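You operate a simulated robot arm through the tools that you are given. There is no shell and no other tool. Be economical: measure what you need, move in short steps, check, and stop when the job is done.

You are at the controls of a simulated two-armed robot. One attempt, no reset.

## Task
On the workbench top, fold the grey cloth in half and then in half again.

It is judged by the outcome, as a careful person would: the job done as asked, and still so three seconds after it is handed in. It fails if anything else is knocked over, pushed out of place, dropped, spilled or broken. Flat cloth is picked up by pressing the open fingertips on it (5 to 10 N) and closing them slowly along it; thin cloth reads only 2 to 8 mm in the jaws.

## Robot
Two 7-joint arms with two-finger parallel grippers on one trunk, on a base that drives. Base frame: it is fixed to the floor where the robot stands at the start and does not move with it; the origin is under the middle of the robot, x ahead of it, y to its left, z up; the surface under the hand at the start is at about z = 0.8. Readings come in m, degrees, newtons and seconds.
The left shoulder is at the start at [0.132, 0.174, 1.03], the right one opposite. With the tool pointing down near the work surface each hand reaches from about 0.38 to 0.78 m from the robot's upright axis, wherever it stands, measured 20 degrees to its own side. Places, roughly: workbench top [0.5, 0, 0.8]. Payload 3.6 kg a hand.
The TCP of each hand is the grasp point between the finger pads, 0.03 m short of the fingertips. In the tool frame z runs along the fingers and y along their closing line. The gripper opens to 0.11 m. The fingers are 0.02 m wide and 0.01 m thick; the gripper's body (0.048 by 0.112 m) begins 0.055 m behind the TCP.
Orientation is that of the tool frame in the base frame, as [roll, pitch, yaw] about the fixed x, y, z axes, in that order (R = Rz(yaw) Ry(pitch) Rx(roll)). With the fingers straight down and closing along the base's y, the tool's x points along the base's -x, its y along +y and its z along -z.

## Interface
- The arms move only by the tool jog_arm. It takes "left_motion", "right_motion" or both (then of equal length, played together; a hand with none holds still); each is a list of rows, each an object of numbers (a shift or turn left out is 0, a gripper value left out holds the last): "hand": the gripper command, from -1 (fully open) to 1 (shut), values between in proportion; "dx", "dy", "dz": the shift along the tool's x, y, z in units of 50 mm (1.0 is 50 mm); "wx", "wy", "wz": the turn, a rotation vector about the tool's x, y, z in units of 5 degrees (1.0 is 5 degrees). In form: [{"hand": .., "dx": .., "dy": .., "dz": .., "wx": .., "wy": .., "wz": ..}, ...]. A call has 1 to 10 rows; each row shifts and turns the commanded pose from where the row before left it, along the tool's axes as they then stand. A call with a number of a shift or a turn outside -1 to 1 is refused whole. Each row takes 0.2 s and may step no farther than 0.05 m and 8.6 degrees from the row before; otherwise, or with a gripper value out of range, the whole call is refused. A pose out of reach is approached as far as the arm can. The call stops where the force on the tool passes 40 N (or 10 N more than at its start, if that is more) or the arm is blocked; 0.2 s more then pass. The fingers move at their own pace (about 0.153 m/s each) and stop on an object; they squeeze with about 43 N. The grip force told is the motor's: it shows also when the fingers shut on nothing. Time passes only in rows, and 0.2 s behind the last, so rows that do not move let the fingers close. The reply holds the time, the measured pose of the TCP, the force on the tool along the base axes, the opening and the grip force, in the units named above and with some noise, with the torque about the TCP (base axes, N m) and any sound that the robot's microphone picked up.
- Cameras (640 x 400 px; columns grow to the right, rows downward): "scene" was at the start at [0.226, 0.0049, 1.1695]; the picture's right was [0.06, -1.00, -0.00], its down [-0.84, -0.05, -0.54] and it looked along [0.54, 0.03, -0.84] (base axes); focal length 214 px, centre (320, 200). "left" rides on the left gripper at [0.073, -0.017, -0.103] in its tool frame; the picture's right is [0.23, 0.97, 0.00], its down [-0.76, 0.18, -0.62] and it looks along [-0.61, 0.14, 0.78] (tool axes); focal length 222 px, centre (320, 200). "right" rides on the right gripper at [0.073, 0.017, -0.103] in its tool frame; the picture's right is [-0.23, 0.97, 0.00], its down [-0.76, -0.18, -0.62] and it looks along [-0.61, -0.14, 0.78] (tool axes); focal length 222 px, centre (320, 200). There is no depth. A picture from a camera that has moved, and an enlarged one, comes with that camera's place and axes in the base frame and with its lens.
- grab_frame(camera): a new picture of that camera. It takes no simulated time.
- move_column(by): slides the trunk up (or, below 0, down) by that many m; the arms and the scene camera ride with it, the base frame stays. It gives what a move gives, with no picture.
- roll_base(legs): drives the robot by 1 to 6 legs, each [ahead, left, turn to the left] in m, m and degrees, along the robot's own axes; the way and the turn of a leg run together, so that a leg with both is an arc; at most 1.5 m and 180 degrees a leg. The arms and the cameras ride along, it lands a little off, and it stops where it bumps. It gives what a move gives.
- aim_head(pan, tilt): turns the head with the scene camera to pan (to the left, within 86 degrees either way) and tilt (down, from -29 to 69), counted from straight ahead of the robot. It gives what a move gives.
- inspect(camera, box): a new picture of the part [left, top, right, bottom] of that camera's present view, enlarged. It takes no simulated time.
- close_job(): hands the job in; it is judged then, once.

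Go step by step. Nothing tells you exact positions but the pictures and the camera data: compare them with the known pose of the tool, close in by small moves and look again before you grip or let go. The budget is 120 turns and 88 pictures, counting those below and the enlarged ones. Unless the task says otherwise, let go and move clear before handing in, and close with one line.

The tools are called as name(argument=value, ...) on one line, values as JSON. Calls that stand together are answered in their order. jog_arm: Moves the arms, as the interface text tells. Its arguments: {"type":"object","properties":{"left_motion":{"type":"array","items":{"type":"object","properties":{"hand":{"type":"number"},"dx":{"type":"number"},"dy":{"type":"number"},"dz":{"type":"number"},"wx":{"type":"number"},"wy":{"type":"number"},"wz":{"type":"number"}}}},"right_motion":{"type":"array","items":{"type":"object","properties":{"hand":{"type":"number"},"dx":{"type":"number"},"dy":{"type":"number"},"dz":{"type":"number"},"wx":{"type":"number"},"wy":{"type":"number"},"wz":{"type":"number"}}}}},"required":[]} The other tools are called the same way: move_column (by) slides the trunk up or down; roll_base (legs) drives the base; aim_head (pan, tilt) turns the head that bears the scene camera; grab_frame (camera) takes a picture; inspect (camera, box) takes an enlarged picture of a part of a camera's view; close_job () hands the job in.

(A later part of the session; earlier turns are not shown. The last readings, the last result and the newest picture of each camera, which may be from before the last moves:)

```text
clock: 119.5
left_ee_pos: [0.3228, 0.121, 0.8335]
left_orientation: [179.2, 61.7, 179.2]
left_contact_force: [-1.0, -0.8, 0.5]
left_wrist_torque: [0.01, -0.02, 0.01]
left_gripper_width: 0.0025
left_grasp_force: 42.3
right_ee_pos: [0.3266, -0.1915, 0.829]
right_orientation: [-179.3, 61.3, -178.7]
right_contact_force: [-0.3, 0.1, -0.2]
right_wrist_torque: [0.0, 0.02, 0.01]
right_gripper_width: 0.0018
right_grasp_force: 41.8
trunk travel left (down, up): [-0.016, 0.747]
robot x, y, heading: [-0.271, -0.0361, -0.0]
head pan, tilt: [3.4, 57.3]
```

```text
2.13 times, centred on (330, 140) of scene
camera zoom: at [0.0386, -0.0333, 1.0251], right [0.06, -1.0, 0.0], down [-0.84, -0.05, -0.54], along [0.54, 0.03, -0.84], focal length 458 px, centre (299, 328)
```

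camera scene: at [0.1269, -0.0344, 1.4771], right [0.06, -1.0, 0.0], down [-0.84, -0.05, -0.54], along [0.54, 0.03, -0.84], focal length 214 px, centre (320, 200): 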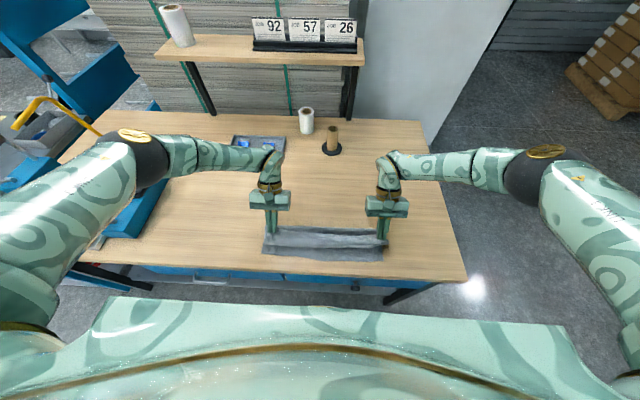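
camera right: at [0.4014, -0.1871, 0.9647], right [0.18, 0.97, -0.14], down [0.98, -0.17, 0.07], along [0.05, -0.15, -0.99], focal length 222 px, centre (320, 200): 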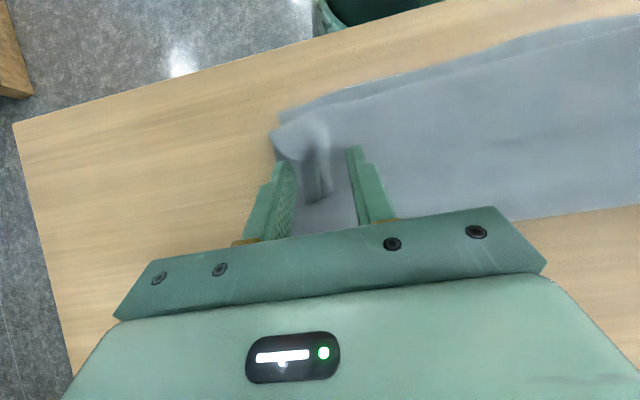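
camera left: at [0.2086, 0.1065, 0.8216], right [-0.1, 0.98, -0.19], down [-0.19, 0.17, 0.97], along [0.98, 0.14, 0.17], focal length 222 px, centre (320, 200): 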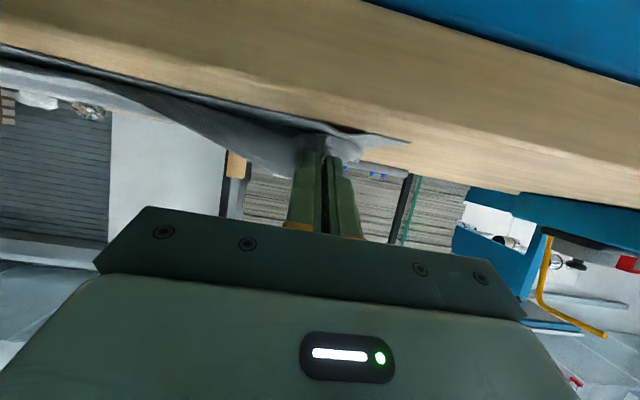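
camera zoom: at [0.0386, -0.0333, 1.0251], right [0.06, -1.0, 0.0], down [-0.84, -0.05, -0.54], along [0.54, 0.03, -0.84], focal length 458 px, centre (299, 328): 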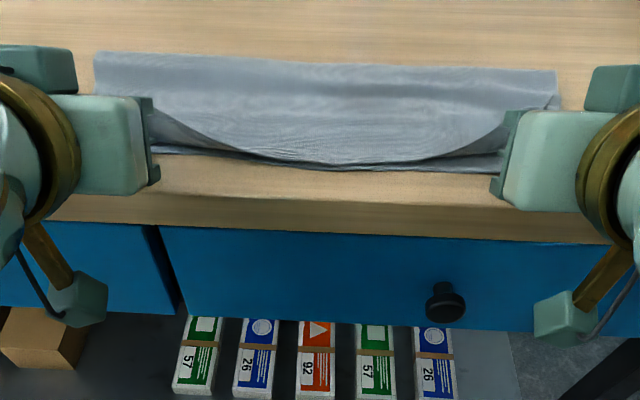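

Now the true edge rests on the bottom edge. Releasing here.

jog_arm(left_motion=[{"hand": 0.85}, {"hand": 0.7}, {"hand": 0.5}, {"hand": 0.2}, {"hand": -0.1}, {}, {"dz": -0.5}, {"dz": -0.9}, {"dz": -0.5}], right_motion=[{"hand": 0.85}, {"hand": 0.7}, {"hand": 0.5}, {"hand": 0.2}, {"hand": -0.1}, {}, {"dz": -0.5}, {"dz": -0.9}, {"dz": -0.5}])

move_column(by=0.15)

inspect(camera="scene", box=[220, 70, 440, 190])

```text
clock: 121.5
left_ee_pos: [0.2881, 0.0947, 0.8952]
left_orientation: [179.1, 61.8, 179.2]
left_contact_force: [-0.6, 0.1, 0.5]
left_wrist_torque: [-0.01, 0.02, -0.02]
left_gripper_width: 0.0607
left_grasp_force: 0.0
left hand out of reach, approached as far as the arm can: row 7, 8, 9
right_ee_pos: [0.2889, -0.1674, 0.8902]
right_orientation: [-179.1, 61.4, -178.5]
right_contact_force: [-0.1, 0.1, 0.3]
right_wrist_torque: [0.0, -0.01, 0.0]
right_gripper_width: 0.0605
right_grasp_force: 0.0
right hand out of reach, approached as far as the arm can: row 7, 8, 9
trunk travel left (down, up): [-0.016, 0.747]
robot x, y, heading: [-0.2712, -0.0388, -0.2]
head pan, tilt: [3.4, 57.3]
```

```text
clock: 123.3
left_ee_pos: [0.2892, 0.0955, 1.0433]
left_orientation: [179.0, 61.8, 179.0]
left_contact_force: [-0.6, -0.5, -0.3]
left_wrist_torque: [-0.01, 0.03, -0.02]
left_gripper_width: 0.0605
left_grasp_force: 0.1
right_ee_pos: [0.2888, -0.1691, 1.0398]
right_orientation: [-179.3, 61.3, -178.6]
right_contact_force: [-0.6, -0.2, -0.8]
right_wrist_torque: [-0.02, 0.0, -0.01]
right_gripper_width: 0.0605
right_grasp_force: 0.0
trunk travel left (down, up): [-0.166, 0.597]
robot x, y, heading: [-0.2686, -0.0398, -0.2]
head pan, tilt: [3.4, 57.3]
```

```text
2.91 times, centred on (330, 130) of scene
camera zoom: at [-0.0538, -0.0333, 1.1861], right [0.06, -1.0, 0.0], down [-0.84, -0.05, -0.54], along [0.54, 0.03, -0.84], focal length 624 px, centre (291, 404)
```

zoom: 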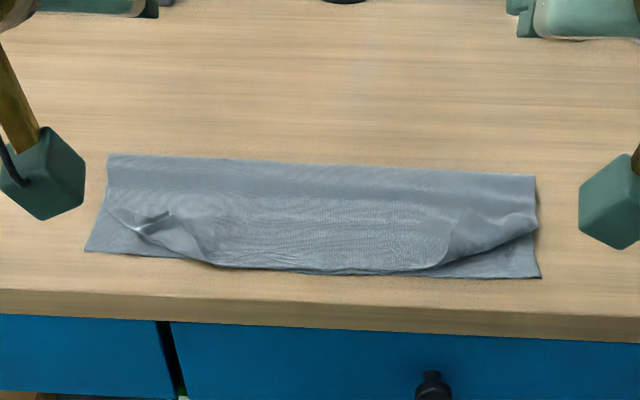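

The fold is now clean along the middle; only the two near corners of the top layer are turned back. Let me look closer.

inspect(camera="scene", box=[240, 115, 310, 165])

inspect(camera="scene", box=[355, 120, 425, 170])

```text
8.00 times, centred on (275, 140) of scene
camera zoom: at [-0.0538, -0.0333, 1.1861], right [0.06, -1.0, 0.0], down [-0.84, -0.05, -0.54], along [0.54, 0.03, -0.84], focal length 1716 px, centre (680, 680)
```

zoom: 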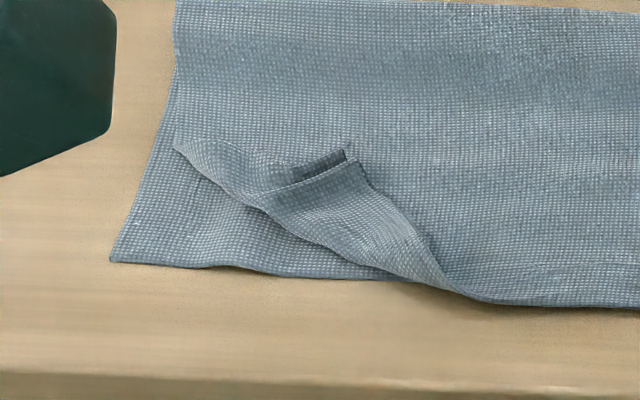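

```text
8.00 times, centred on (390, 145) of scene
camera zoom: at [-0.0538, -0.0333, 1.1861], right [0.06, -1.0, 0.0], down [-0.84, -0.05, -0.54], along [0.54, 0.03, -0.84], focal length 1716 px, centre (-240, 640)
```

zoom: 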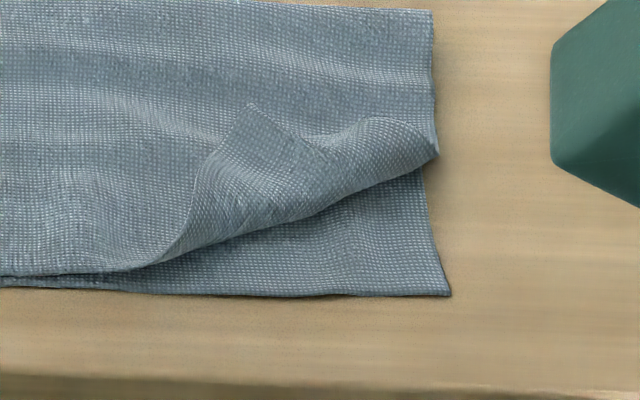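

Both corners are small turned-back triangles. I'll pinch each tip and draw it diagonally outward. First I'll set the hands upright and turn them along those diagonals.

jog_arm(left_motion=[{"wy": 1}, {"wy": 1}, {"wy": 1}, {"wy": 1}, {"wy": 1}, {"wy": 1}, {"wy": 1}, {"wy": 1}, {"wy": 1}, {"wy": 1}], right_motion=[{"wy": 1}, {"wy": 1}, {"wy": 1}, {"wy": 1}, {"wy": 1}, {"wy": 1}, {"wy": 1}, {"wy": 1}, {"wy": 1}, {"wy": 1}])

jog_arm(left_motion=[{"wy": 0.8, "dz": 0.7}, {"wy": 0.8, "dz": 0.7}, {"wy": 0.76, "dz": 0.7}, {"wz": 1}, {"wz": 1}, {"wz": 1}, {"wz": 1}, {"wz": 1}, {"wz": 1}, {"wz": 1}], right_motion=[{"wy": 0.8, "dz": 0.7}, {"wy": 0.8, "dz": 0.7}, {"wy": 0.7, "dz": 0.7}, {"wz": -1}, {"wz": -1}, {"wz": -1}, {"wz": -1}, {"wz": -1}, {"wz": -1}, {"wz": -1}])

jog_arm(left_motion=[{"wz": 1}, {"wz": 1}, {"wz": 1}, {"wz": 1}, {"hand": 0.3}], right_motion=[{"wz": -1}, {}, {}, {}, {"hand": 0.3}])

roll_base(legs=[[0.12, 0, 0]])

```text
clock: 125.5
left_ee_pos: [0.2881, 0.0956, 1.0456]
left_orientation: [179.6, 11.6, 179.7]
left_contact_force: [-0.4, 1.6, 0.0]
left_wrist_torque: [-0.03, -0.02, 0.03]
left_gripper_width: 0.0604
left_grasp_force: 0.0
right_ee_pos: [0.288, -0.1682, 1.0404]
right_orientation: [-179.7, 11.3, -179.2]
right_contact_force: [0.7, -0.1, -0.8]
right_wrist_torque: [0.02, 0.01, 0.02]
right_gripper_width: 0.0606
right_grasp_force: 0.1
trunk travel left (down, up): [-0.166, 0.597]
robot x, y, heading: [-0.2721, -0.0428, -0.1]
head pan, tilt: [3.4, 57.3]
```

```text
clock: 127.7
left_ee_pos: [0.2844, 0.1113, 0.9448]
left_orientation: [177.1, 1.5, 157.1]
left_contact_force: [0.4, -0.2, -0.3]
left_wrist_torque: [-0.02, 0.0, 0.02]
left_gripper_width: 0.0604
left_grasp_force: 0.1
left hand out of reach, approached as far as the arm can: row 8, 9, 10
right_ee_pos: [0.3011, -0.1689, 0.9382]
right_orientation: [-179.8, -0.3, -161.9]
right_contact_force: [0.2, 0.2, 0.4]
right_wrist_torque: [0.03, -0.01, 0.01]
right_gripper_width: 0.0606
right_grasp_force: 0.1
right hand out of reach, approached as far as the arm can: row 8, 9, 10
trunk travel left (down, up): [-0.166, 0.597]
robot x, y, heading: [-0.2705, -0.0404, -0.2]
head pan, tilt: [3.4, 57.3]
```

```text
clock: 128.9
left_ee_pos: [0.2857, 0.1117, 0.9445]
left_orientation: [177.2, 1.7, 157.0]
left_contact_force: [-0.7, -0.6, 0.2]
left_wrist_torque: [-0.02, 0.0, -0.01]
left_gripper_width: 0.0387
left_grasp_force: 0.1
left hand out of reach, approached as far as the arm can: row 1, 2, 3, 4
right_ee_pos: [0.3021, -0.1698, 0.938]
right_orientation: [-179.7, -0.1, -161.8]
right_contact_force: [0.6, 0.1, -0.1]
right_wrist_torque: [0.05, -0.02, -0.02]
right_gripper_width: 0.0384
right_grasp_force: 0.1
right hand out of reach, approached as far as the arm can: row 1
trunk travel left (down, up): [-0.166, 0.597]
robot x, y, heading: [-0.2711, -0.0362, -0.2]
head pan, tilt: [3.4, 57.3]
```

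```text
clock: 130.1
left_ee_pos: [0.402, 0.1102, 0.9439]
left_orientation: [177.1, 1.5, 157.0]
left_contact_force: [-0.5, 0.7, -0.2]
left_wrist_torque: [-0.02, 0.0, -0.02]
left_gripper_width: 0.0384
left_grasp_force: 0.0
right_ee_pos: [0.419, -0.1702, 0.9364]
right_orientation: [-179.7, -0.2, -161.9]
right_contact_force: [0.0, 0.1, -1.3]
right_wrist_torque: [0.02, 0.06, 0.03]
right_gripper_width: 0.0383
right_grasp_force: 0.1
trunk travel left (down, up): [-0.166, 0.597]
robot x, y, heading: [-0.1553, -0.0363, -0.1]
head pan, tilt: [3.4, 57.3]
```

The outward wrist turn stops at about 20°, but that's roughly the right diagonal. I'll move above the flap tips and look.

jog_arm(left_motion=[{"dx": 0.37, "dy": -0.25, "dz": 0.4}, {"dz": 0.64}, {"dz": 0.6}, {}], right_motion=[{"dx": 0.41, "dy": 0.09, "dz": 0.4}, {"dz": 0.56}, {"dz": 0.56}, {}])

inspect(camera="left", box=[200, 80, 440, 230])

inspect(camera="right", box=[200, 80, 440, 230])

```text
clock: 131.1
left_ee_pos: [0.384, 0.1088, 0.861]
left_orientation: [177.3, 1.6, 157.0]
left_contact_force: [0.1, -0.4, -0.4]
left_wrist_torque: [0.01, -0.02, 0.01]
left_gripper_width: 0.0384
left_grasp_force: 0.1
right_ee_pos: [0.3975, -0.1731, 0.8607]
right_orientation: [-179.7, -0.2, -161.8]
right_contact_force: [0.4, -0.8, -0.5]
right_wrist_torque: [0.03, -0.01, 0.03]
right_gripper_width: 0.0386
right_grasp_force: 0.1
trunk travel left (down, up): [-0.166, 0.597]
robot x, y, heading: [-0.1546, -0.0383, 0.0]
head pan, tilt: [3.4, 57.3]
```

```text
2.67 times, centred on (320, 155) of left
camera zoom: at [0.3055, 0.12, 0.9613], right [0.17, 0.98, 0.04], down [0.74, -0.16, 0.65], along [0.65, -0.08, -0.76], focal length 592 px, centre (320, 320)
```

zoom: 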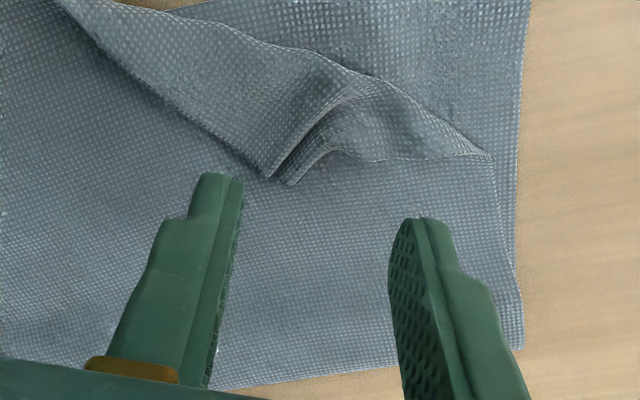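

```text
2.67 times, centred on (320, 155) of right
camera zoom: at [0.3206, -0.1788, 0.9636], right [-0.09, 1.0, -0.01], down [0.78, 0.07, 0.62], along [0.62, 0.05, -0.78], focal length 592 px, centre (320, 320)
```

zoom: 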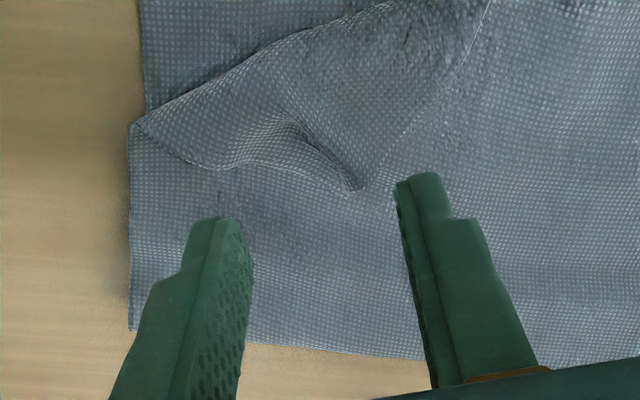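

The turned corners form clear ridges between the fingers. I'll go down around them and close.

jog_arm(left_motion=[{"dx": 0.23, "dy": -0.075}, {"dz": 0.3}, {"dz": 0.25}, {"hand": 0.45}, {"hand": 0.6}, {"hand": 0.7}, {"hand": 0.8}, {"hand": 0.9}, {"hand": 1.0}, {}], right_motion=[{"dx": 0.23, "dy": 0.1}, {"dz": 0.3}, {"dz": 0.25}, {"hand": 0.45}, {"hand": 0.6}, {"hand": 0.7}, {"hand": 0.8}, {"hand": 0.9}, {"hand": 1.0}, {}])

jog_arm(left_motion=[{"dz": -0.3}, {"dz": -0.4}, {}], right_motion=[{"dz": -0.3}, {"dz": -0.4}, {}])

inspect(camera="scene", box=[200, 80, 440, 230])

```text
clock: 133.3
left_ee_pos: [0.3721, 0.1104, 0.8349]
left_orientation: [177.1, 1.6, 157.0]
left_contact_force: [-0.7, 0.0, 0.3]
left_wrist_torque: [0.01, -0.01, 0.01]
left_gripper_width: 0.0032
left_grasp_force: 43.0
right_ee_pos: [0.3824, -0.1717, 0.8337]
right_orientation: [-179.6, -0.3, -161.9]
right_contact_force: [-0.4, -0.4, 1.4]
right_wrist_torque: [-0.02, -0.02, 0.03]
right_gripper_width: 0.0023
right_grasp_force: 42.5
trunk travel left (down, up): [-0.166, 0.597]
robot x, y, heading: [-0.1556, -0.041, 0.0]
head pan, tilt: [3.4, 57.3]
```

```text
clock: 134.1
left_ee_pos: [0.3697, 0.1087, 0.8694]
left_orientation: [177.2, 1.6, 157.0]
left_contact_force: [0.5, 0.3, -0.5]
left_wrist_torque: [0.02, 0.01, -0.01]
left_gripper_width: 0.0033
left_grasp_force: 43.4
right_ee_pos: [0.3828, -0.172, 0.869]
right_orientation: [-179.7, -0.1, -161.9]
right_contact_force: [0.1, 0.3, -0.2]
right_wrist_torque: [0.03, -0.03, -0.02]
right_gripper_width: 0.0027
right_grasp_force: 42.6
trunk travel left (down, up): [-0.166, 0.597]
robot x, y, heading: [-0.1553, -0.0364, -0.3]
head pan, tilt: [3.4, 57.3]
```

```text
2.67 times, centred on (320, 155) of scene
camera zoom: at [0.0616, -0.0338, 1.1862], right [0.06, -1.0, 0.0], down [-0.84, -0.05, -0.54], along [0.54, 0.03, -0.84], focal length 572 px, centre (320, 320)
```

zoom: 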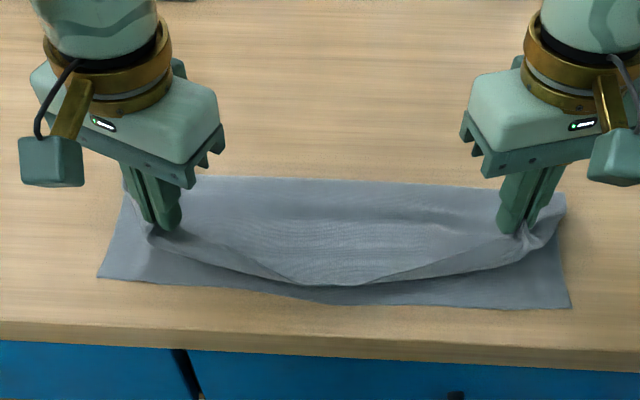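

Both corners are held and the edge swings freely. I'll carry them diagonally outward to sit over the bottom corners.

jog_arm(left_motion=[{"wy": -1, "dx": 0.236, "dy": 0.164, "dz": 0.1}, {"wy": -1, "dx": 0.244, "dy": 0.164, "dz": 0.08}, {"wy": -1, "dx": 0.25, "dy": 0.164, "dz": 0.058}, {"wy": -1, "dx": 0.254, "dy": 0.164, "dz": 0.036}, {"wy": -1, "dx": 0.256, "dy": 0.164, "dz": 0.014}, {}], right_motion=[{"wy": -1, "dx": 0.264, "dy": -0.124, "dz": 0.1}, {"wy": -1, "dx": 0.271, "dy": -0.124, "dz": 0.077}, {"wy": -1, "dx": 0.278, "dy": -0.124, "dz": 0.052}, {"wy": -1, "dx": 0.281, "dy": -0.124, "dz": 0.028}, {"wy": -1, "dx": 0.282, "dy": -0.124, "dz": 0.004}, {}])

inspect(camera="scene", box=[200, 80, 440, 230])

```text
clock: 135.1
left_ee_pos: [0.3432, 0.1493, 0.8541]
left_orientation: [177.4, 20.3, 155.2]
left_contact_force: [-1.3, -32.0, -0.9]
left_wrist_torque: [-1.03, 0.06, -0.06]
left_gripper_width: 0.0033
left_grasp_force: 43.0
right_ee_pos: [0.344, -0.2027, 0.854]
right_orientation: [-179.9, 18.4, -161.0]
right_contact_force: [1.4, 32.2, -0.7]
right_wrist_torque: [0.92, 0.0, -0.21]
right_gripper_width: 0.0026
right_grasp_force: 42.9
trunk travel left (down, up): [-0.166, 0.597]
robot x, y, heading: [-0.1565, -0.038, -0.1]
head pan, tilt: [3.4, 57.3]
stopped in row 4 (left hand): the force on the tool passed its limit at 45 N (the readings are from after the stop); the commanded pose is now the measured one
```

```text
2.67 times, centred on (320, 155) of scene
camera zoom: at [0.0612, -0.0338, 1.1864], right [0.06, -1.0, 0.0], down [-0.84, -0.05, -0.54], along [0.54, 0.03, -0.84], focal length 572 px, centre (320, 320)
```

zoom: 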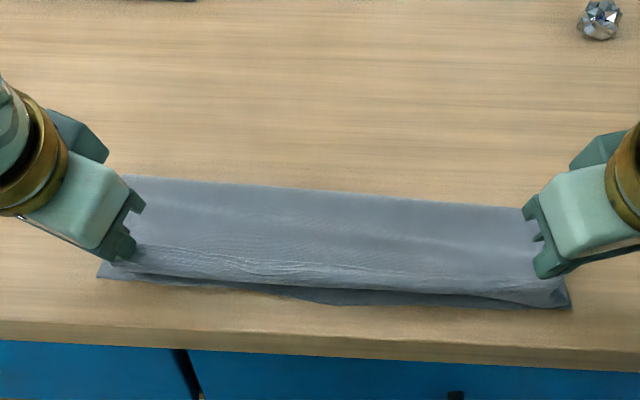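

That pulled the edge too tight. I'll ease the hands inward, lower slightly, and look.

jog_arm(left_motion=[{"dy": -0.25}, {"dx": 0.152, "dz": 0.243}, {}], right_motion=[{"dy": 0.242}, {"dx": 0.17, "dz": 0.238}, {}])

inspect(camera="scene", box=[200, 80, 440, 230])

```text
clock: 135.9
left_ee_pos: [0.3374, 0.1411, 0.8378]
left_orientation: [177.2, 19.9, 155.7]
left_contact_force: [0.0, -9.2, 4.2]
left_wrist_torque: [-0.29, 0.01, -0.04]
left_gripper_width: 0.0032
left_grasp_force: 43.4
right_ee_pos: [0.3371, -0.1963, 0.8397]
right_orientation: [-179.9, 18.1, -161.4]
right_contact_force: [0.0, 9.1, 0.1]
right_wrist_torque: [0.24, -0.04, -0.07]
right_gripper_width: 0.0026
right_grasp_force: 42.2
trunk travel left (down, up): [-0.166, 0.597]
robot x, y, heading: [-0.1555, -0.0397, 0.0]
head pan, tilt: [3.4, 57.3]
```

```text
2.67 times, centred on (320, 155) of scene
camera zoom: at [0.061, -0.0338, 1.1865], right [0.06, -1.0, 0.0], down [-0.84, -0.05, -0.54], along [0.54, 0.03, -0.84], focal length 572 px, centre (320, 320)
```

zoom: 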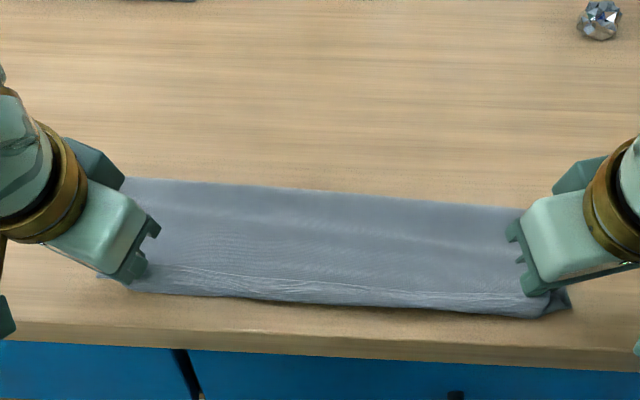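

jog_arm(left_motion=[{"dy": -0.18}, {}], right_motion=[{"dy": 0.18, "dz": 0.04}, {}])

inspect(camera="scene", box=[200, 80, 440, 230])

```text
clock: 136.5
left_ee_pos: [0.3327, 0.133, 0.8375]
left_orientation: [177.2, 19.8, 155.7]
left_contact_force: [-0.2, 0.8, 1.6]
left_wrist_torque: [-0.01, 0.02, 0.04]
left_gripper_width: 0.0033
left_grasp_force: 43.4
right_ee_pos: [0.3358, -0.1865, 0.8366]
right_orientation: [-179.9, 18.1, -161.3]
right_contact_force: [0.4, 0.3, -0.2]
right_wrist_torque: [0.0, 0.02, -0.07]
right_gripper_width: 0.0021
right_grasp_force: 42.1
trunk travel left (down, up): [-0.166, 0.597]
robot x, y, heading: [-0.1532, -0.0413, -0.3]
head pan, tilt: [3.4, 57.3]
```

```text
2.67 times, centred on (320, 155) of scene
camera zoom: at [0.0612, -0.0338, 1.1864], right [0.06, -1.0, 0.0], down [-0.84, -0.05, -0.54], along [0.54, 0.03, -0.84], focal length 572 px, centre (320, 320)
```

zoom: 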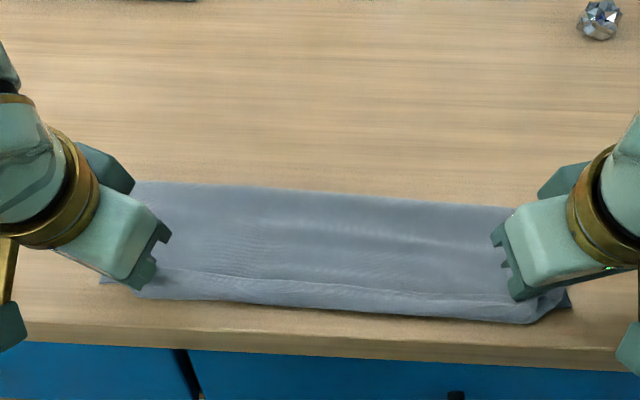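

The rim has tucked up again at this low height. I'll lift a few cm with narrow spacing so the edge drapes down, then check.

jog_arm(left_motion=[{"dx": -0.22, "dz": -0.24, "dy": -0.06}, {"dx": -0.22, "dz": -0.24, "dy": -0.06}, {}], right_motion=[{"dx": -0.22, "dz": -0.24, "dy": 0.06}, {"dx": -0.22, "dz": -0.24, "dy": 0.06}, {}])

inspect(camera="scene", box=[200, 80, 440, 230])

```text
clock: 137.3
left_ee_pos: [0.3427, 0.1224, 0.8675]
left_orientation: [177.1, 19.9, 155.7]
left_contact_force: [0.3, 0.3, 0.1]
left_wrist_torque: [0.0, 0.03, -0.02]
left_gripper_width: 0.003
left_grasp_force: 43.1
right_ee_pos: [0.3451, -0.1776, 0.8641]
right_orientation: [-179.8, 18.0, -161.2]
right_contact_force: [-0.4, 0.2, -0.8]
right_wrist_torque: [-0.03, -0.01, -0.02]
right_gripper_width: 0.0022
right_grasp_force: 42.9
trunk travel left (down, up): [-0.166, 0.597]
robot x, y, heading: [-0.1573, -0.0382, -0.3]
head pan, tilt: [3.4, 57.3]
```

```text
2.67 times, centred on (320, 155) of scene
camera zoom: at [0.0613, -0.0337, 1.1863], right [0.06, -1.0, 0.0], down [-0.84, -0.05, -0.54], along [0.54, 0.03, -0.84], focal length 572 px, centre (320, 320)
```

zoom: 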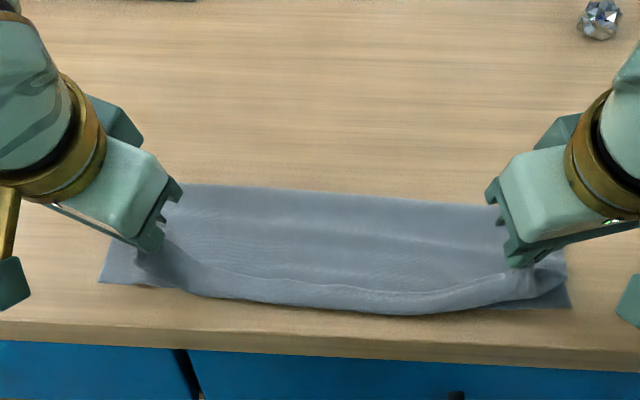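

jog_arm(left_motion=[{"dx": -0.33, "dz": -0.2, "dy": 0.09}, {"dx": -0.33, "dz": -0.2, "dy": 0.09}, {}, {"dx": 0.2, "dz": 0.3}, {}], right_motion=[{"dx": -0.36, "dz": -0.2, "dy": -0.11}, {"dx": -0.36, "dz": -0.2, "dy": -0.11}, {}, {"dx": 0.2, "dz": 0.3}, {}])

inspect(camera="scene", box=[200, 80, 440, 230])

```text
clock: 138.5
left_ee_pos: [0.362, 0.1216, 0.8796]
left_orientation: [177.2, 19.9, 155.6]
left_contact_force: [-0.4, -1.4, 0.3]
left_wrist_torque: [0.01, 0.02, 0.0]
left_gripper_width: 0.0031
left_grasp_force: 43.1
right_ee_pos: [0.37, -0.1799, 0.8775]
right_orientation: [-179.8, 18.1, -161.3]
right_contact_force: [0.1, -0.8, 0.3]
right_wrist_torque: [0.04, 0.01, 0.01]
right_gripper_width: 0.0022
right_grasp_force: 42.3
trunk travel left (down, up): [-0.166, 0.597]
robot x, y, heading: [-0.1509, -0.0398, -0.3]
head pan, tilt: [3.4, 57.3]
```

```text
2.67 times, centred on (320, 155) of scene
camera zoom: at [0.061, -0.0338, 1.1865], right [0.06, -1.0, 0.0], down [-0.84, -0.05, -0.54], along [0.54, 0.03, -0.84], focal length 572 px, centre (320, 320)
```

zoom: 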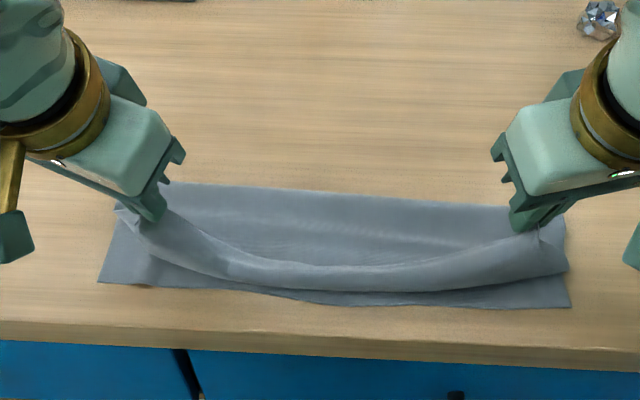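

I'll lift to the full hang so the rim straightens, square up the hands, and repeat the lowering that worked.

jog_arm(left_motion=[{"dx": -0.677, "dz": -0.257, "dy": 0.247}, {"dx": -0.677, "dz": -0.257, "dy": 0.247}, {"dx": -0.677, "dz": -0.257, "dy": 0.247}, {"wy": 1}, {"wy": 1}, {"wy": 1}, {"wy": 0.9}, {}], right_motion=[{"dx": -0.696, "dz": -0.25, "dy": -0.192}, {"dx": -0.696, "dz": -0.25, "dy": -0.192}, {"dx": -0.696, "dz": -0.25, "dy": -0.192}, {"wy": 1}, {"wy": 1}, {"wy": 1}, {"wy": 0.6}, {}])

jog_arm(left_motion=[{"wz": -1}, {"wz": -1}, {"wz": -1}, {"wz": -1, "wx": 0.5}, {"wz": -0.8}, {}], right_motion=[{"wz": 1}, {"wz": 1}, {"wz": 1}, {"wz": 0.7}, {}, {}])

move_column(by=-0.08)

```text
clock: 140.3
left_ee_pos: [0.453, 0.1209, 0.951]
left_orientation: [177.3, 12.5, 156.1]
left_contact_force: [-0.5, -1.2, -0.7]
left_wrist_torque: [0.01, -0.01, 0.01]
left_gripper_width: 0.003
left_grasp_force: 42.8
left hand out of reach, approached as far as the arm can: row 6, 7
right_ee_pos: [0.4614, -0.1799, 0.9455]
right_orientation: [-179.9, 8.1, -161.4]
right_contact_force: [-0.7, 0.7, -0.6]
right_wrist_torque: [0.06, 0.0, -0.03]
right_gripper_width: 0.0021
right_grasp_force: 42.1
right hand out of reach, approached as far as the arm can: row 6, 7
trunk travel left (down, up): [-0.166, 0.597]
robot x, y, heading: [-0.1552, -0.0392, 0.0]
head pan, tilt: [3.4, 57.3]
```

```text
clock: 141.7
left_ee_pos: [0.452, 0.1204, 0.952]
left_orientation: [-174.7, 12.1, -179.3]
left_contact_force: [0.1, -0.3, -0.3]
left_wrist_torque: [0.0, -0.02, -0.07]
left_gripper_width: 0.003
left_grasp_force: 43.1
right_ee_pos: [0.4632, -0.1807, 0.9475]
right_orientation: [177.5, 7.7, 179.9]
right_contact_force: [0.0, 0.6, 0.6]
right_wrist_torque: [-0.04, 0.0, 0.06]
right_gripper_width: 0.0025
right_grasp_force: 42.1
trunk travel left (down, up): [-0.166, 0.597]
robot x, y, heading: [-0.157, -0.0371, -0.3]
head pan, tilt: [3.4, 57.3]
```

```text
clock: 142.8
left_ee_pos: [0.4511, 0.1194, 0.8735]
left_orientation: [-174.8, 12.4, -179.2]
left_contact_force: [-0.8, -0.4, 0.7]
left_wrist_torque: [0.02, -0.01, -0.05]
left_gripper_width: 0.0033
left_grasp_force: 43.3
right_ee_pos: [0.4622, -0.1802, 0.8675]
right_orientation: [177.5, 7.9, 180.0]
right_contact_force: [-0.7, -0.3, 1.0]
right_wrist_torque: [0.01, 0.0, 0.02]
right_gripper_width: 0.0026
right_grasp_force: 41.9
trunk travel left (down, up): [-0.086, 0.677]
robot x, y, heading: [-0.1528, -0.0375, 0.0]
head pan, tilt: [3.4, 57.3]
```

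jog_arm(left_motion=[{"wy": -0.96, "wx": -0.35, "dz": -0.122}, {"wy": -0.96, "wx": -0.35, "dx": -0.012, "dz": -0.121}, {"wy": -0.96, "wx": -0.3, "dx": -0.022, "dz": -0.12}, {"wy": -0.96, "dx": -0.032, "dz": -0.117}, {"wy": -0.96, "dx": -0.043, "dz": -0.114}, {"wy": -0.96, "dx": -0.052, "dz": -0.11}, {"wy": -0.96, "dx": -0.062, "dz": -0.105}, {"wy": -0.96, "dx": -0.07, "dz": -0.099}, {"wy": -0.96, "dx": -0.079, "dz": -0.092}, {"wy": -0.96, "dx": -0.087, "dz": -0.085}], right_motion=[{"wy": -1, "wx": 0.25, "dz": -0.122}, {"wy": -1, "wx": 0.25, "dx": -0.012, "dz": -0.121}, {"wy": -1, "dx": -0.022, "dz": -0.12}, {"wy": -1, "dx": -0.032, "dz": -0.117}, {"wy": -1, "dx": -0.043, "dz": -0.114}, {"wy": -1, "dx": -0.052, "dz": -0.11}, {"wy": -1, "dx": -0.062, "dz": -0.105}, {"wy": -1, "dx": -0.07, "dz": -0.099}, {"wy": -1, "dx": -0.079, "dz": -0.092}, {"wy": -1, "dx": -0.087, "dz": -0.085}])

move_column(by=-0.04)

roll_base(legs=[[-0.06, 0, 0]])

move_column(by=-0.03)

inspect(camera="scene", box=[200, 60, 440, 210])

```text
clock: 145.1
left_ee_pos: [0.4414, 0.1207, 0.9339]
left_orientation: [-179.2, 60.3, -178.0]
left_contact_force: [-0.3, -0.3, -1.2]
left_wrist_torque: [-0.01, -0.01, -0.03]
left_gripper_width: 0.0032
left_grasp_force: 43.8
right_ee_pos: [0.4539, -0.1799, 0.9284]
right_orientation: [179.9, 57.8, 179.6]
right_contact_force: [0.0, 0.5, 0.5]
right_wrist_torque: [0.01, -0.01, 0.05]
right_gripper_width: 0.0024
right_grasp_force: 42.3
trunk travel left (down, up): [-0.086, 0.677]
robot x, y, heading: [-0.1525, -0.04, -0.1]
head pan, tilt: [3.4, 57.3]
```

```text
clock: 145.9
left_ee_pos: [0.4398, 0.1198, 0.8937]
left_orientation: [-179.2, 60.3, -178.2]
left_contact_force: [-1.0, 0.0, -0.1]
left_wrist_torque: [-0.01, -0.01, -0.03]
left_gripper_width: 0.0032
left_grasp_force: 43.4
right_ee_pos: [0.4534, -0.1794, 0.888]
right_orientation: [179.9, 57.8, 179.6]
right_contact_force: [0.0, 0.4, -0.6]
right_wrist_torque: [0.02, 0.02, 0.04]
right_gripper_width: 0.0023
right_grasp_force: 41.9
trunk travel left (down, up): [-0.046, 0.717]
robot x, y, heading: [-0.1512, -0.0359, 0.1]
head pan, tilt: [3.4, 57.3]
```

```text
clock: 146.8
left_ee_pos: [0.379, 0.1202, 0.8937]
left_orientation: [-179.3, 60.3, -178.2]
left_contact_force: [-0.2, 0.7, 0.7]
left_wrist_torque: [-0.02, -0.04, -0.07]
left_gripper_width: 0.003
left_grasp_force: 42.9
right_ee_pos: [0.3943, -0.1786, 0.8878]
right_orientation: [179.9, 57.9, 179.7]
right_contact_force: [-0.4, -0.3, -0.5]
right_wrist_torque: [0.04, 0.0, 0.04]
right_gripper_width: 0.0024
right_grasp_force: 42.7
trunk travel left (down, up): [-0.046, 0.717]
robot x, y, heading: [-0.2148, -0.0372, -0.1]
head pan, tilt: [3.4, 57.3]
```

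```text
clock: 147.6
left_ee_pos: [0.3806, 0.1213, 0.8636]
left_orientation: [-179.3, 60.2, -178.2]
left_contact_force: [0.0, 0.6, 0.2]
left_wrist_torque: [0.0, 0.0, -0.05]
left_gripper_width: 0.0031
left_grasp_force: 43.0
right_ee_pos: [0.3935, -0.1792, 0.8587]
right_orientation: [179.9, 57.8, 179.7]
right_contact_force: [-0.8, 0.9, 0.2]
right_wrist_torque: [0.02, 0.05, 0.05]
right_gripper_width: 0.002
right_grasp_force: 42.5
trunk travel left (down, up): [-0.016, 0.747]
robot x, y, heading: [-0.2167, -0.0362, -0.1]
head pan, tilt: [3.4, 57.3]
```

```text
2.67 times, centred on (320, 135) of scene
camera zoom: at [0.0932, -0.0337, 1.0254], right [0.06, -1.0, 0.0], down [-0.84, -0.05, -0.54], along [0.54, 0.03, -0.84], focal length 572 px, centre (320, 373)
```

zoom: 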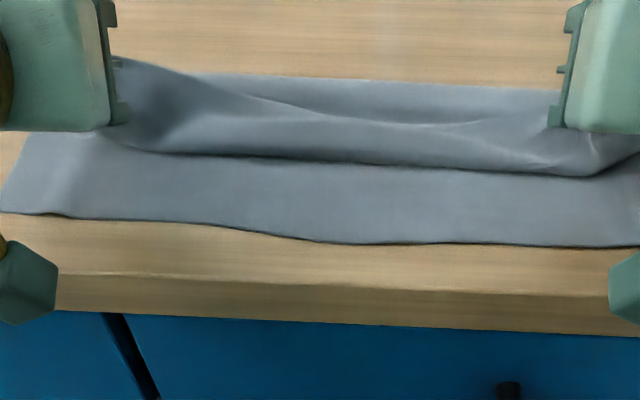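

The rim only turned over cleanly when gripped from the −35° attitude. I'll set this down with the ridges standing and regrip them that way; the grip points are now much closer to the corners.

roll_base(legs=[[-0.02, 0, 0]])

move_column(by=-0.013)

jog_arm(left_motion=[{"dx": 0.31, "dz": 0.18}, {}, {"hand": 0.8}, {"hand": 0.6}, {"hand": 0.4}, {"hand": 0.1}, {}], right_motion=[{"dx": 0.345, "dz": -0.08}, {}, {"hand": 0.8}, {"hand": 0.6}, {"hand": 0.4}, {"hand": 0.1}, {}])

move_column(by=0.25)

inspect(camera="scene", box=[230, 90, 410, 190])

```text
clock: 148.4
left_ee_pos: [0.3592, 0.1216, 0.8629]
left_orientation: [-179.3, 60.2, -178.1]
left_contact_force: [-0.4, -0.2, -0.4]
left_wrist_torque: [-0.01, -0.01, -0.06]
left_gripper_width: 0.0031
left_grasp_force: 42.9
right_ee_pos: [0.3733, -0.179, 0.8584]
right_orientation: [179.9, 57.7, 179.8]
right_contact_force: [1.1, 1.1, 0.1]
right_wrist_torque: [0.03, 0.01, 0.04]
right_gripper_width: 0.0022
right_grasp_force: 42.9
trunk travel left (down, up): [-0.016, 0.747]
robot x, y, heading: [-0.2367, -0.039, -0.0]
head pan, tilt: [3.4, 57.3]
```

```text
clock: 149.0
left_ee_pos: [0.3591, 0.1217, 0.8502]
left_orientation: [-179.3, 60.3, -178.1]
left_contact_force: [-0.7, 0.0, 0.3]
left_wrist_torque: [0.02, 0.04, -0.04]
left_gripper_width: 0.0031
left_grasp_force: 42.8
right_ee_pos: [0.3742, -0.1792, 0.8438]
right_orientation: [179.9, 57.8, 179.7]
right_contact_force: [-0.6, 0.2, 0.9]
right_wrist_torque: [0.0, -0.01, 0.05]
right_gripper_width: 0.0022
right_grasp_force: 42.2
trunk travel left (down, up): [-0.003, 0.76]
robot x, y, heading: [-0.2381, -0.0393, 0.1]
head pan, tilt: [3.4, 57.3]
```

```text
clock: 150.6
left_ee_pos: [0.3605, 0.1217, 0.8306]
left_orientation: [-179.3, 60.1, -178.1]
left_contact_force: [-0.6, 0.0, 0.4]
left_wrist_torque: [0.0, 0.03, 0.0]
left_gripper_width: 0.0495
left_grasp_force: 0.1
right_ee_pos: [0.3635, -0.1795, 0.8319]
right_orientation: [179.8, 57.7, 179.7]
right_contact_force: [0.1, 0.1, 0.2]
right_wrist_torque: [-0.02, 0.01, 0.01]
right_gripper_width: 0.0498
right_grasp_force: 0.1
trunk travel left (down, up): [-0.003, 0.76]
robot x, y, heading: [-0.2366, -0.0347, 0.1]
head pan, tilt: [3.4, 57.3]
```

```text
clock: 153.2
left_ee_pos: [0.3611, 0.1217, 1.0814]
left_orientation: [-179.3, 60.1, -178.2]
left_contact_force: [0.0, 0.1, -0.3]
left_wrist_torque: [-0.01, 0.0, 0.0]
left_gripper_width: 0.0495
left_grasp_force: 0.1
right_ee_pos: [0.3618, -0.1786, 1.0807]
right_orientation: [179.9, 57.7, 179.7]
right_contact_force: [0.1, 0.8, -0.7]
right_wrist_torque: [-0.03, 0.01, 0.0]
right_gripper_width: 0.0498
right_grasp_force: 0.1
trunk travel left (down, up): [-0.253, 0.51]
robot x, y, heading: [-0.2323, -0.0375, 0.1]
head pan, tilt: [3.4, 57.3]
```

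```text
3.56 times, centred on (320, 140) of scene
camera zoom: at [-0.0647, -0.0335, 1.2769], right [0.06, -1.0, 0.0], down [-0.84, -0.05, -0.54], along [0.54, 0.03, -0.84], focal length 763 px, centre (320, 413)
```

zoom: 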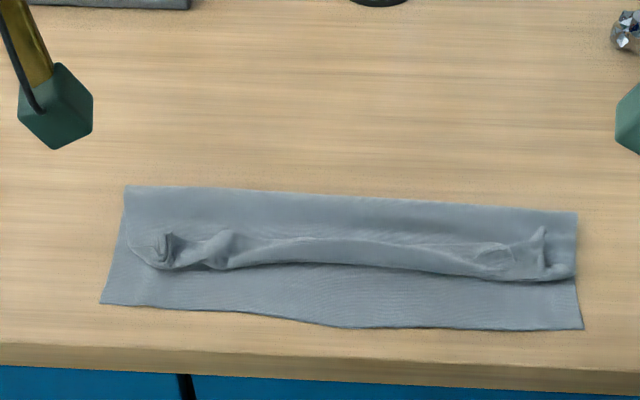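

move_column(by=0.2)

jog_arm(left_motion=[{"wy": 1}, {"wy": 1}, {"wy": 1}, {"wy": 1}, {"wy": 1}, {"wy": 1}, {"wy": 1}, {"wy": 1}, {"wy": 1}, {"wy": 1}], right_motion=[{"wy": 1}, {"wy": 1}, {"wy": 1}, {"wy": 1}, {"wy": 1}, {"wy": 1}, {"wy": 1}, {"wy": 1}, {"wy": 1}, {"wy": 1}])

jog_arm(left_motion=[{"dx": 0.8, "wy": 0.6}, {"dx": 0.8, "wy": 0.7}, {"dx": 0.8, "wy": 0.7}, {"dz": 0.9}, {"dz": 0.9}, {"dz": 0.9}, {"dz": 0.9}, {"dz": 0.9}, {"dz": 0.9}, {}], right_motion=[{"dx": 0.8, "wy": 0.5}, {"dx": 0.8, "wy": 0.5}, {"dx": 0.8, "wy": 0.5}, {"dz": 0.9}, {"dz": 0.9}, {"dz": 0.9}, {"dz": 0.9}, {"dz": 0.9}, {"dz": 0.9}, {}])

jog_arm(left_motion=[{"wy": 1}, {"wy": 1}, {"wy": 1}, {"wy": 1}, {"wy": 1}, {"wy": 1}, {"wy": 1}, {"hand": 0.3}, {}], right_motion=[{"wy": 1}, {"wy": 1}, {"wy": 1}, {"wy": 1}, {"wy": 1}, {"wy": 1}, {"wy": 1}, {"hand": 0.3}, {}])

```text
clock: 155.3
left_ee_pos: [0.3609, 0.1206, 1.2816]
left_orientation: [-179.3, 60.1, -178.2]
left_contact_force: [0.7, 0.2, -0.4]
left_wrist_torque: [-0.01, 0.01, 0.0]
left_gripper_width: 0.0493
left_grasp_force: 0.1
right_ee_pos: [0.3621, -0.1789, 1.2824]
right_orientation: [-179.9, 57.7, 179.7]
right_contact_force: [-0.6, 0.3, -0.3]
right_wrist_torque: [-0.01, -0.03, 0.0]
right_gripper_width: 0.0493
right_grasp_force: 0.1
trunk travel left (down, up): [-0.453, 0.31]
robot x, y, heading: [-0.2341, -0.0337, 0.1]
head pan, tilt: [3.4, 57.3]
```

```text
clock: 157.6
left_ee_pos: [0.3595, 0.1203, 1.2817]
left_orientation: [-179.6, 10.0, -178.7]
left_contact_force: [-0.1, -0.7, 0.7]
left_wrist_torque: [0.02, 0.01, 0.01]
left_gripper_width: 0.0497
left_grasp_force: 0.1
right_ee_pos: [0.3633, -0.1794, 1.2808]
right_orientation: [179.9, 10.2, 179.8]
right_contact_force: [0.1, 0.5, 0.3]
right_wrist_torque: [-0.06, -0.03, 0.02]
right_gripper_width: 0.0497
right_grasp_force: 0.0
trunk travel left (down, up): [-0.453, 0.31]
robot x, y, heading: [-0.2366, -0.0401, 0.1]
head pan, tilt: [3.4, 57.3]
```

```text
clock: 159.8
left_ee_pos: [0.2412, 0.1179, 0.9955]
left_orientation: [-179.6, 0.1, -178.8]
left_contact_force: [-0.9, 0.8, 0.0]
left_wrist_torque: [-0.04, -0.04, 0.01]
left_gripper_width: 0.0499
left_grasp_force: 0.0
right_ee_pos: [0.2413, -0.1779, 1.0044]
right_orientation: [180.0, 0.3, 179.7]
right_contact_force: [-0.4, -0.6, 0.1]
right_wrist_torque: [-0.01, -0.01, -0.03]
right_gripper_width: 0.0495
right_grasp_force: 0.0
trunk travel left (down, up): [-0.453, 0.31]
robot x, y, heading: [-0.2379, -0.039, -0.0]
head pan, tilt: [3.4, 57.3]
```

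```text
clock: 161.8
left_ee_pos: [0.2429, 0.1172, 0.9974]
left_orientation: [-179.6, -22.4, -178.9]
left_contact_force: [-0.2, -0.4, 0.1]
left_wrist_torque: [0.02, 0.0, -0.02]
left_gripper_width: 0.0386
left_grasp_force: 0.1
left hand out of reach, approached as far as the arm can: row 6, 7
right_ee_pos: [0.2289, -0.1951, 1.0081]
right_orientation: [-179.0, -26.8, 177.3]
right_contact_force: [0.2, 0.3, 0.6]
right_wrist_torque: [0.0, -0.04, 0.0]
right_gripper_width: 0.0384
right_grasp_force: 0.0
right hand out of reach, approached as far as the arm can: row 6, 7
trunk travel left (down, up): [-0.453, 0.31]
robot x, y, heading: [-0.2327, -0.0371, -0.1]
head pan, tilt: [3.4, 57.3]
```

jog_arm(left_motion=[{"dx": 0.44, "dz": 0.85}, {"dx": 0.44, "dz": 0.85}, {"wy": 0.9}, {"wy": 0.9}, {"wy": 0.75}, {}], right_motion=[{"dx": 0.34, "dz": 0.85, "dy": 0.1}, {"dx": 0.34, "dz": 0.85, "dy": 0.1}, {"wy": 0.55, "wz": -0.4}, {"wy": 0.55}, {"wy": 0.55}, {}])

roll_base(legs=[[0.235, 0, 0]])

```text
clock: 163.2
left_ee_pos: [0.1677, 0.115, 0.9349]
left_orientation: [-179.5, -35.2, -179.0]
left_contact_force: [-0.2, -0.2, 0.1]
left_wrist_torque: [-0.01, -0.01, -0.01]
left_gripper_width: 0.0384
left_grasp_force: 0.1
right_ee_pos: [0.1597, -0.1843, 0.9452]
right_orientation: [179.9, -35.0, 179.5]
right_contact_force: [-0.1, 0.6, 0.3]
right_wrist_torque: [0.05, 0.0, 0.01]
right_gripper_width: 0.0384
right_grasp_force: 0.1
trunk travel left (down, up): [-0.453, 0.31]
robot x, y, heading: [-0.2388, -0.0405, -0.2]
head pan, tilt: [3.4, 57.3]
```

```text
clock: 164.9
left_ee_pos: [0.4032, 0.117, 0.9355]
left_orientation: [-179.5, -35.2, -179.0]
left_contact_force: [0.2, 0.4, -1.5]
left_wrist_torque: [0.01, 0.03, 0.03]
left_gripper_width: 0.0383
left_grasp_force: 0.1
right_ee_pos: [0.3966, -0.1836, 0.9455]
right_orientation: [179.9, -35.0, 179.7]
right_contact_force: [0.3, -0.1, -0.8]
right_wrist_torque: [0.05, 0.0, 0.0]
right_gripper_width: 0.0381
right_grasp_force: 0.1
trunk travel left (down, up): [-0.453, 0.31]
robot x, y, heading: [-0.0041, -0.0365, 0.5]
head pan, tilt: [3.4, 57.3]
```

move_column(by=-0.075)

grab_frame(camera="left")

grab_frame(camera="right")

```text
clock: 166.0
left_ee_pos: [0.4022, 0.1162, 0.8604]
left_orientation: [-179.5, -35.1, -178.9]
left_contact_force: [-0.1, -0.3, -0.2]
left_wrist_torque: [0.02, 0.0, -0.02]
left_gripper_width: 0.0385
left_grasp_force: 0.2
right_ee_pos: [0.3951, -0.184, 0.871]
right_orientation: [179.9, -35.0, 179.7]
right_contact_force: [-0.4, 0.1, 0.3]
right_wrist_torque: [-0.01, -0.02, -0.02]
right_gripper_width: 0.0386
right_grasp_force: 0.1
trunk travel left (down, up): [-0.378, 0.385]
robot x, y, heading: [-0.0027, -0.0392, 0.1]
head pan, tilt: [3.4, 57.3]
```

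```text
6 pictures are left
camera left: at [0.4024, 0.1012, 0.9871], right [-0.21, 0.97, 0.12], down [0.98, 0.2, 0.07], along [0.04, 0.14, -0.99], focal length 222 px, centre (320, 200)
```

left: 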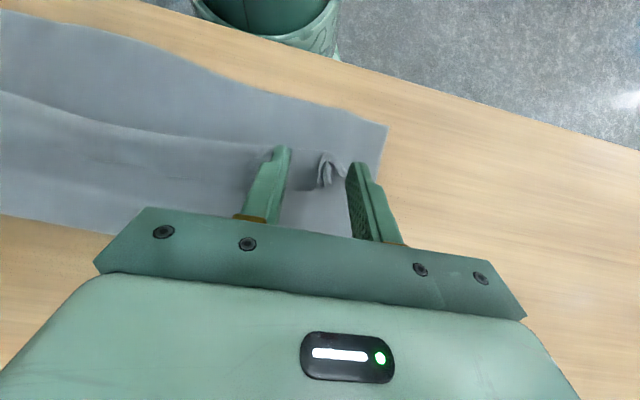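

```text
5 pictures are left
camera right: at [0.3933, -0.1669, 0.9975], right [0.19, 0.97, -0.13], down [0.98, -0.18, 0.08], along [0.05, -0.14, -0.99], focal length 222 px, centre (320, 200)
```

right: 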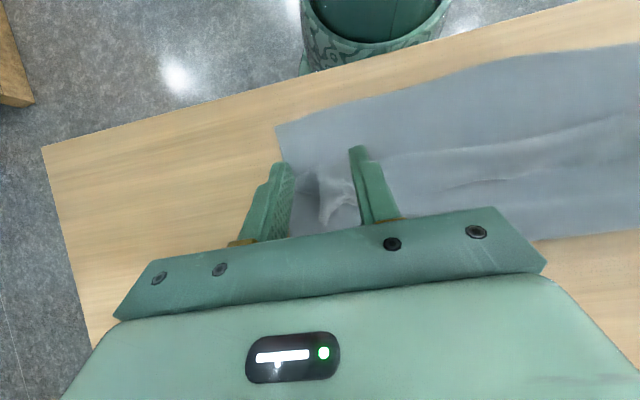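

Both ridges show clearly. I'll centre on them, lower and grip.

roll_base(legs=[[0.015, 0, 0]])

jog_arm(left_motion=[{"dx": 0.147, "dz": 0.1, "dy": 0.15}, {}], right_motion=[{"dx": -0.32, "dz": 0.04, "dy": -0.14}, {}])

move_column(by=-0.022)

```text
clock: 166.8
left_ee_pos: [0.418, 0.1164, 0.8597]
left_orientation: [-179.6, -35.1, -179.0]
left_contact_force: [0.8, -0.4, 0.3]
left_wrist_torque: [0.01, 0.0, -0.02]
left_gripper_width: 0.0387
left_grasp_force: 0.1
right_ee_pos: [0.4104, -0.1838, 0.8712]
right_orientation: [179.9, -35.0, 179.6]
right_contact_force: [0.2, 0.5, 0.5]
right_wrist_torque: [0.0, 0.02, 0.0]
right_gripper_width: 0.0386
right_grasp_force: 0.0
trunk travel left (down, up): [-0.378, 0.385]
robot x, y, heading: [0.0152, -0.035, -0.0]
head pan, tilt: [3.4, 57.3]
```

```text
clock: 167.4
left_ee_pos: [0.4091, 0.1227, 0.86]
left_orientation: [-179.6, -35.1, -178.9]
left_contact_force: [0.0, 0.0, -0.1]
left_wrist_torque: [-0.02, 0.01, -0.01]
left_gripper_width: 0.0387
left_grasp_force: 0.0
right_ee_pos: [0.4211, -0.1904, 0.8615]
right_orientation: [179.8, -35.0, 179.7]
right_contact_force: [0.4, -0.1, -0.8]
right_wrist_torque: [0.01, 0.02, -0.01]
right_gripper_width: 0.0384
right_grasp_force: 0.1
trunk travel left (down, up): [-0.378, 0.385]
robot x, y, heading: [0.0138, -0.0406, 0.1]
head pan, tilt: [3.4, 57.3]
```

```text
clock: 168.1
left_ee_pos: [0.4073, 0.1242, 0.839]
left_orientation: [-179.6, -35.1, -178.9]
left_contact_force: [-0.2, -0.4, 0.0]
left_wrist_torque: [-0.01, 0.0, 0.0]
left_gripper_width: 0.0384
left_grasp_force: 0.1
right_ee_pos: [0.4208, -0.1902, 0.8377]
right_orientation: [179.9, -34.9, 179.7]
right_contact_force: [-0.2, -0.5, -0.2]
right_wrist_torque: [0.01, 0.0, 0.02]
right_gripper_width: 0.0387
right_grasp_force: 0.1
trunk travel left (down, up): [-0.356, 0.407]
robot x, y, heading: [0.0147, -0.0382, 0.1]
head pan, tilt: [3.4, 57.3]
```

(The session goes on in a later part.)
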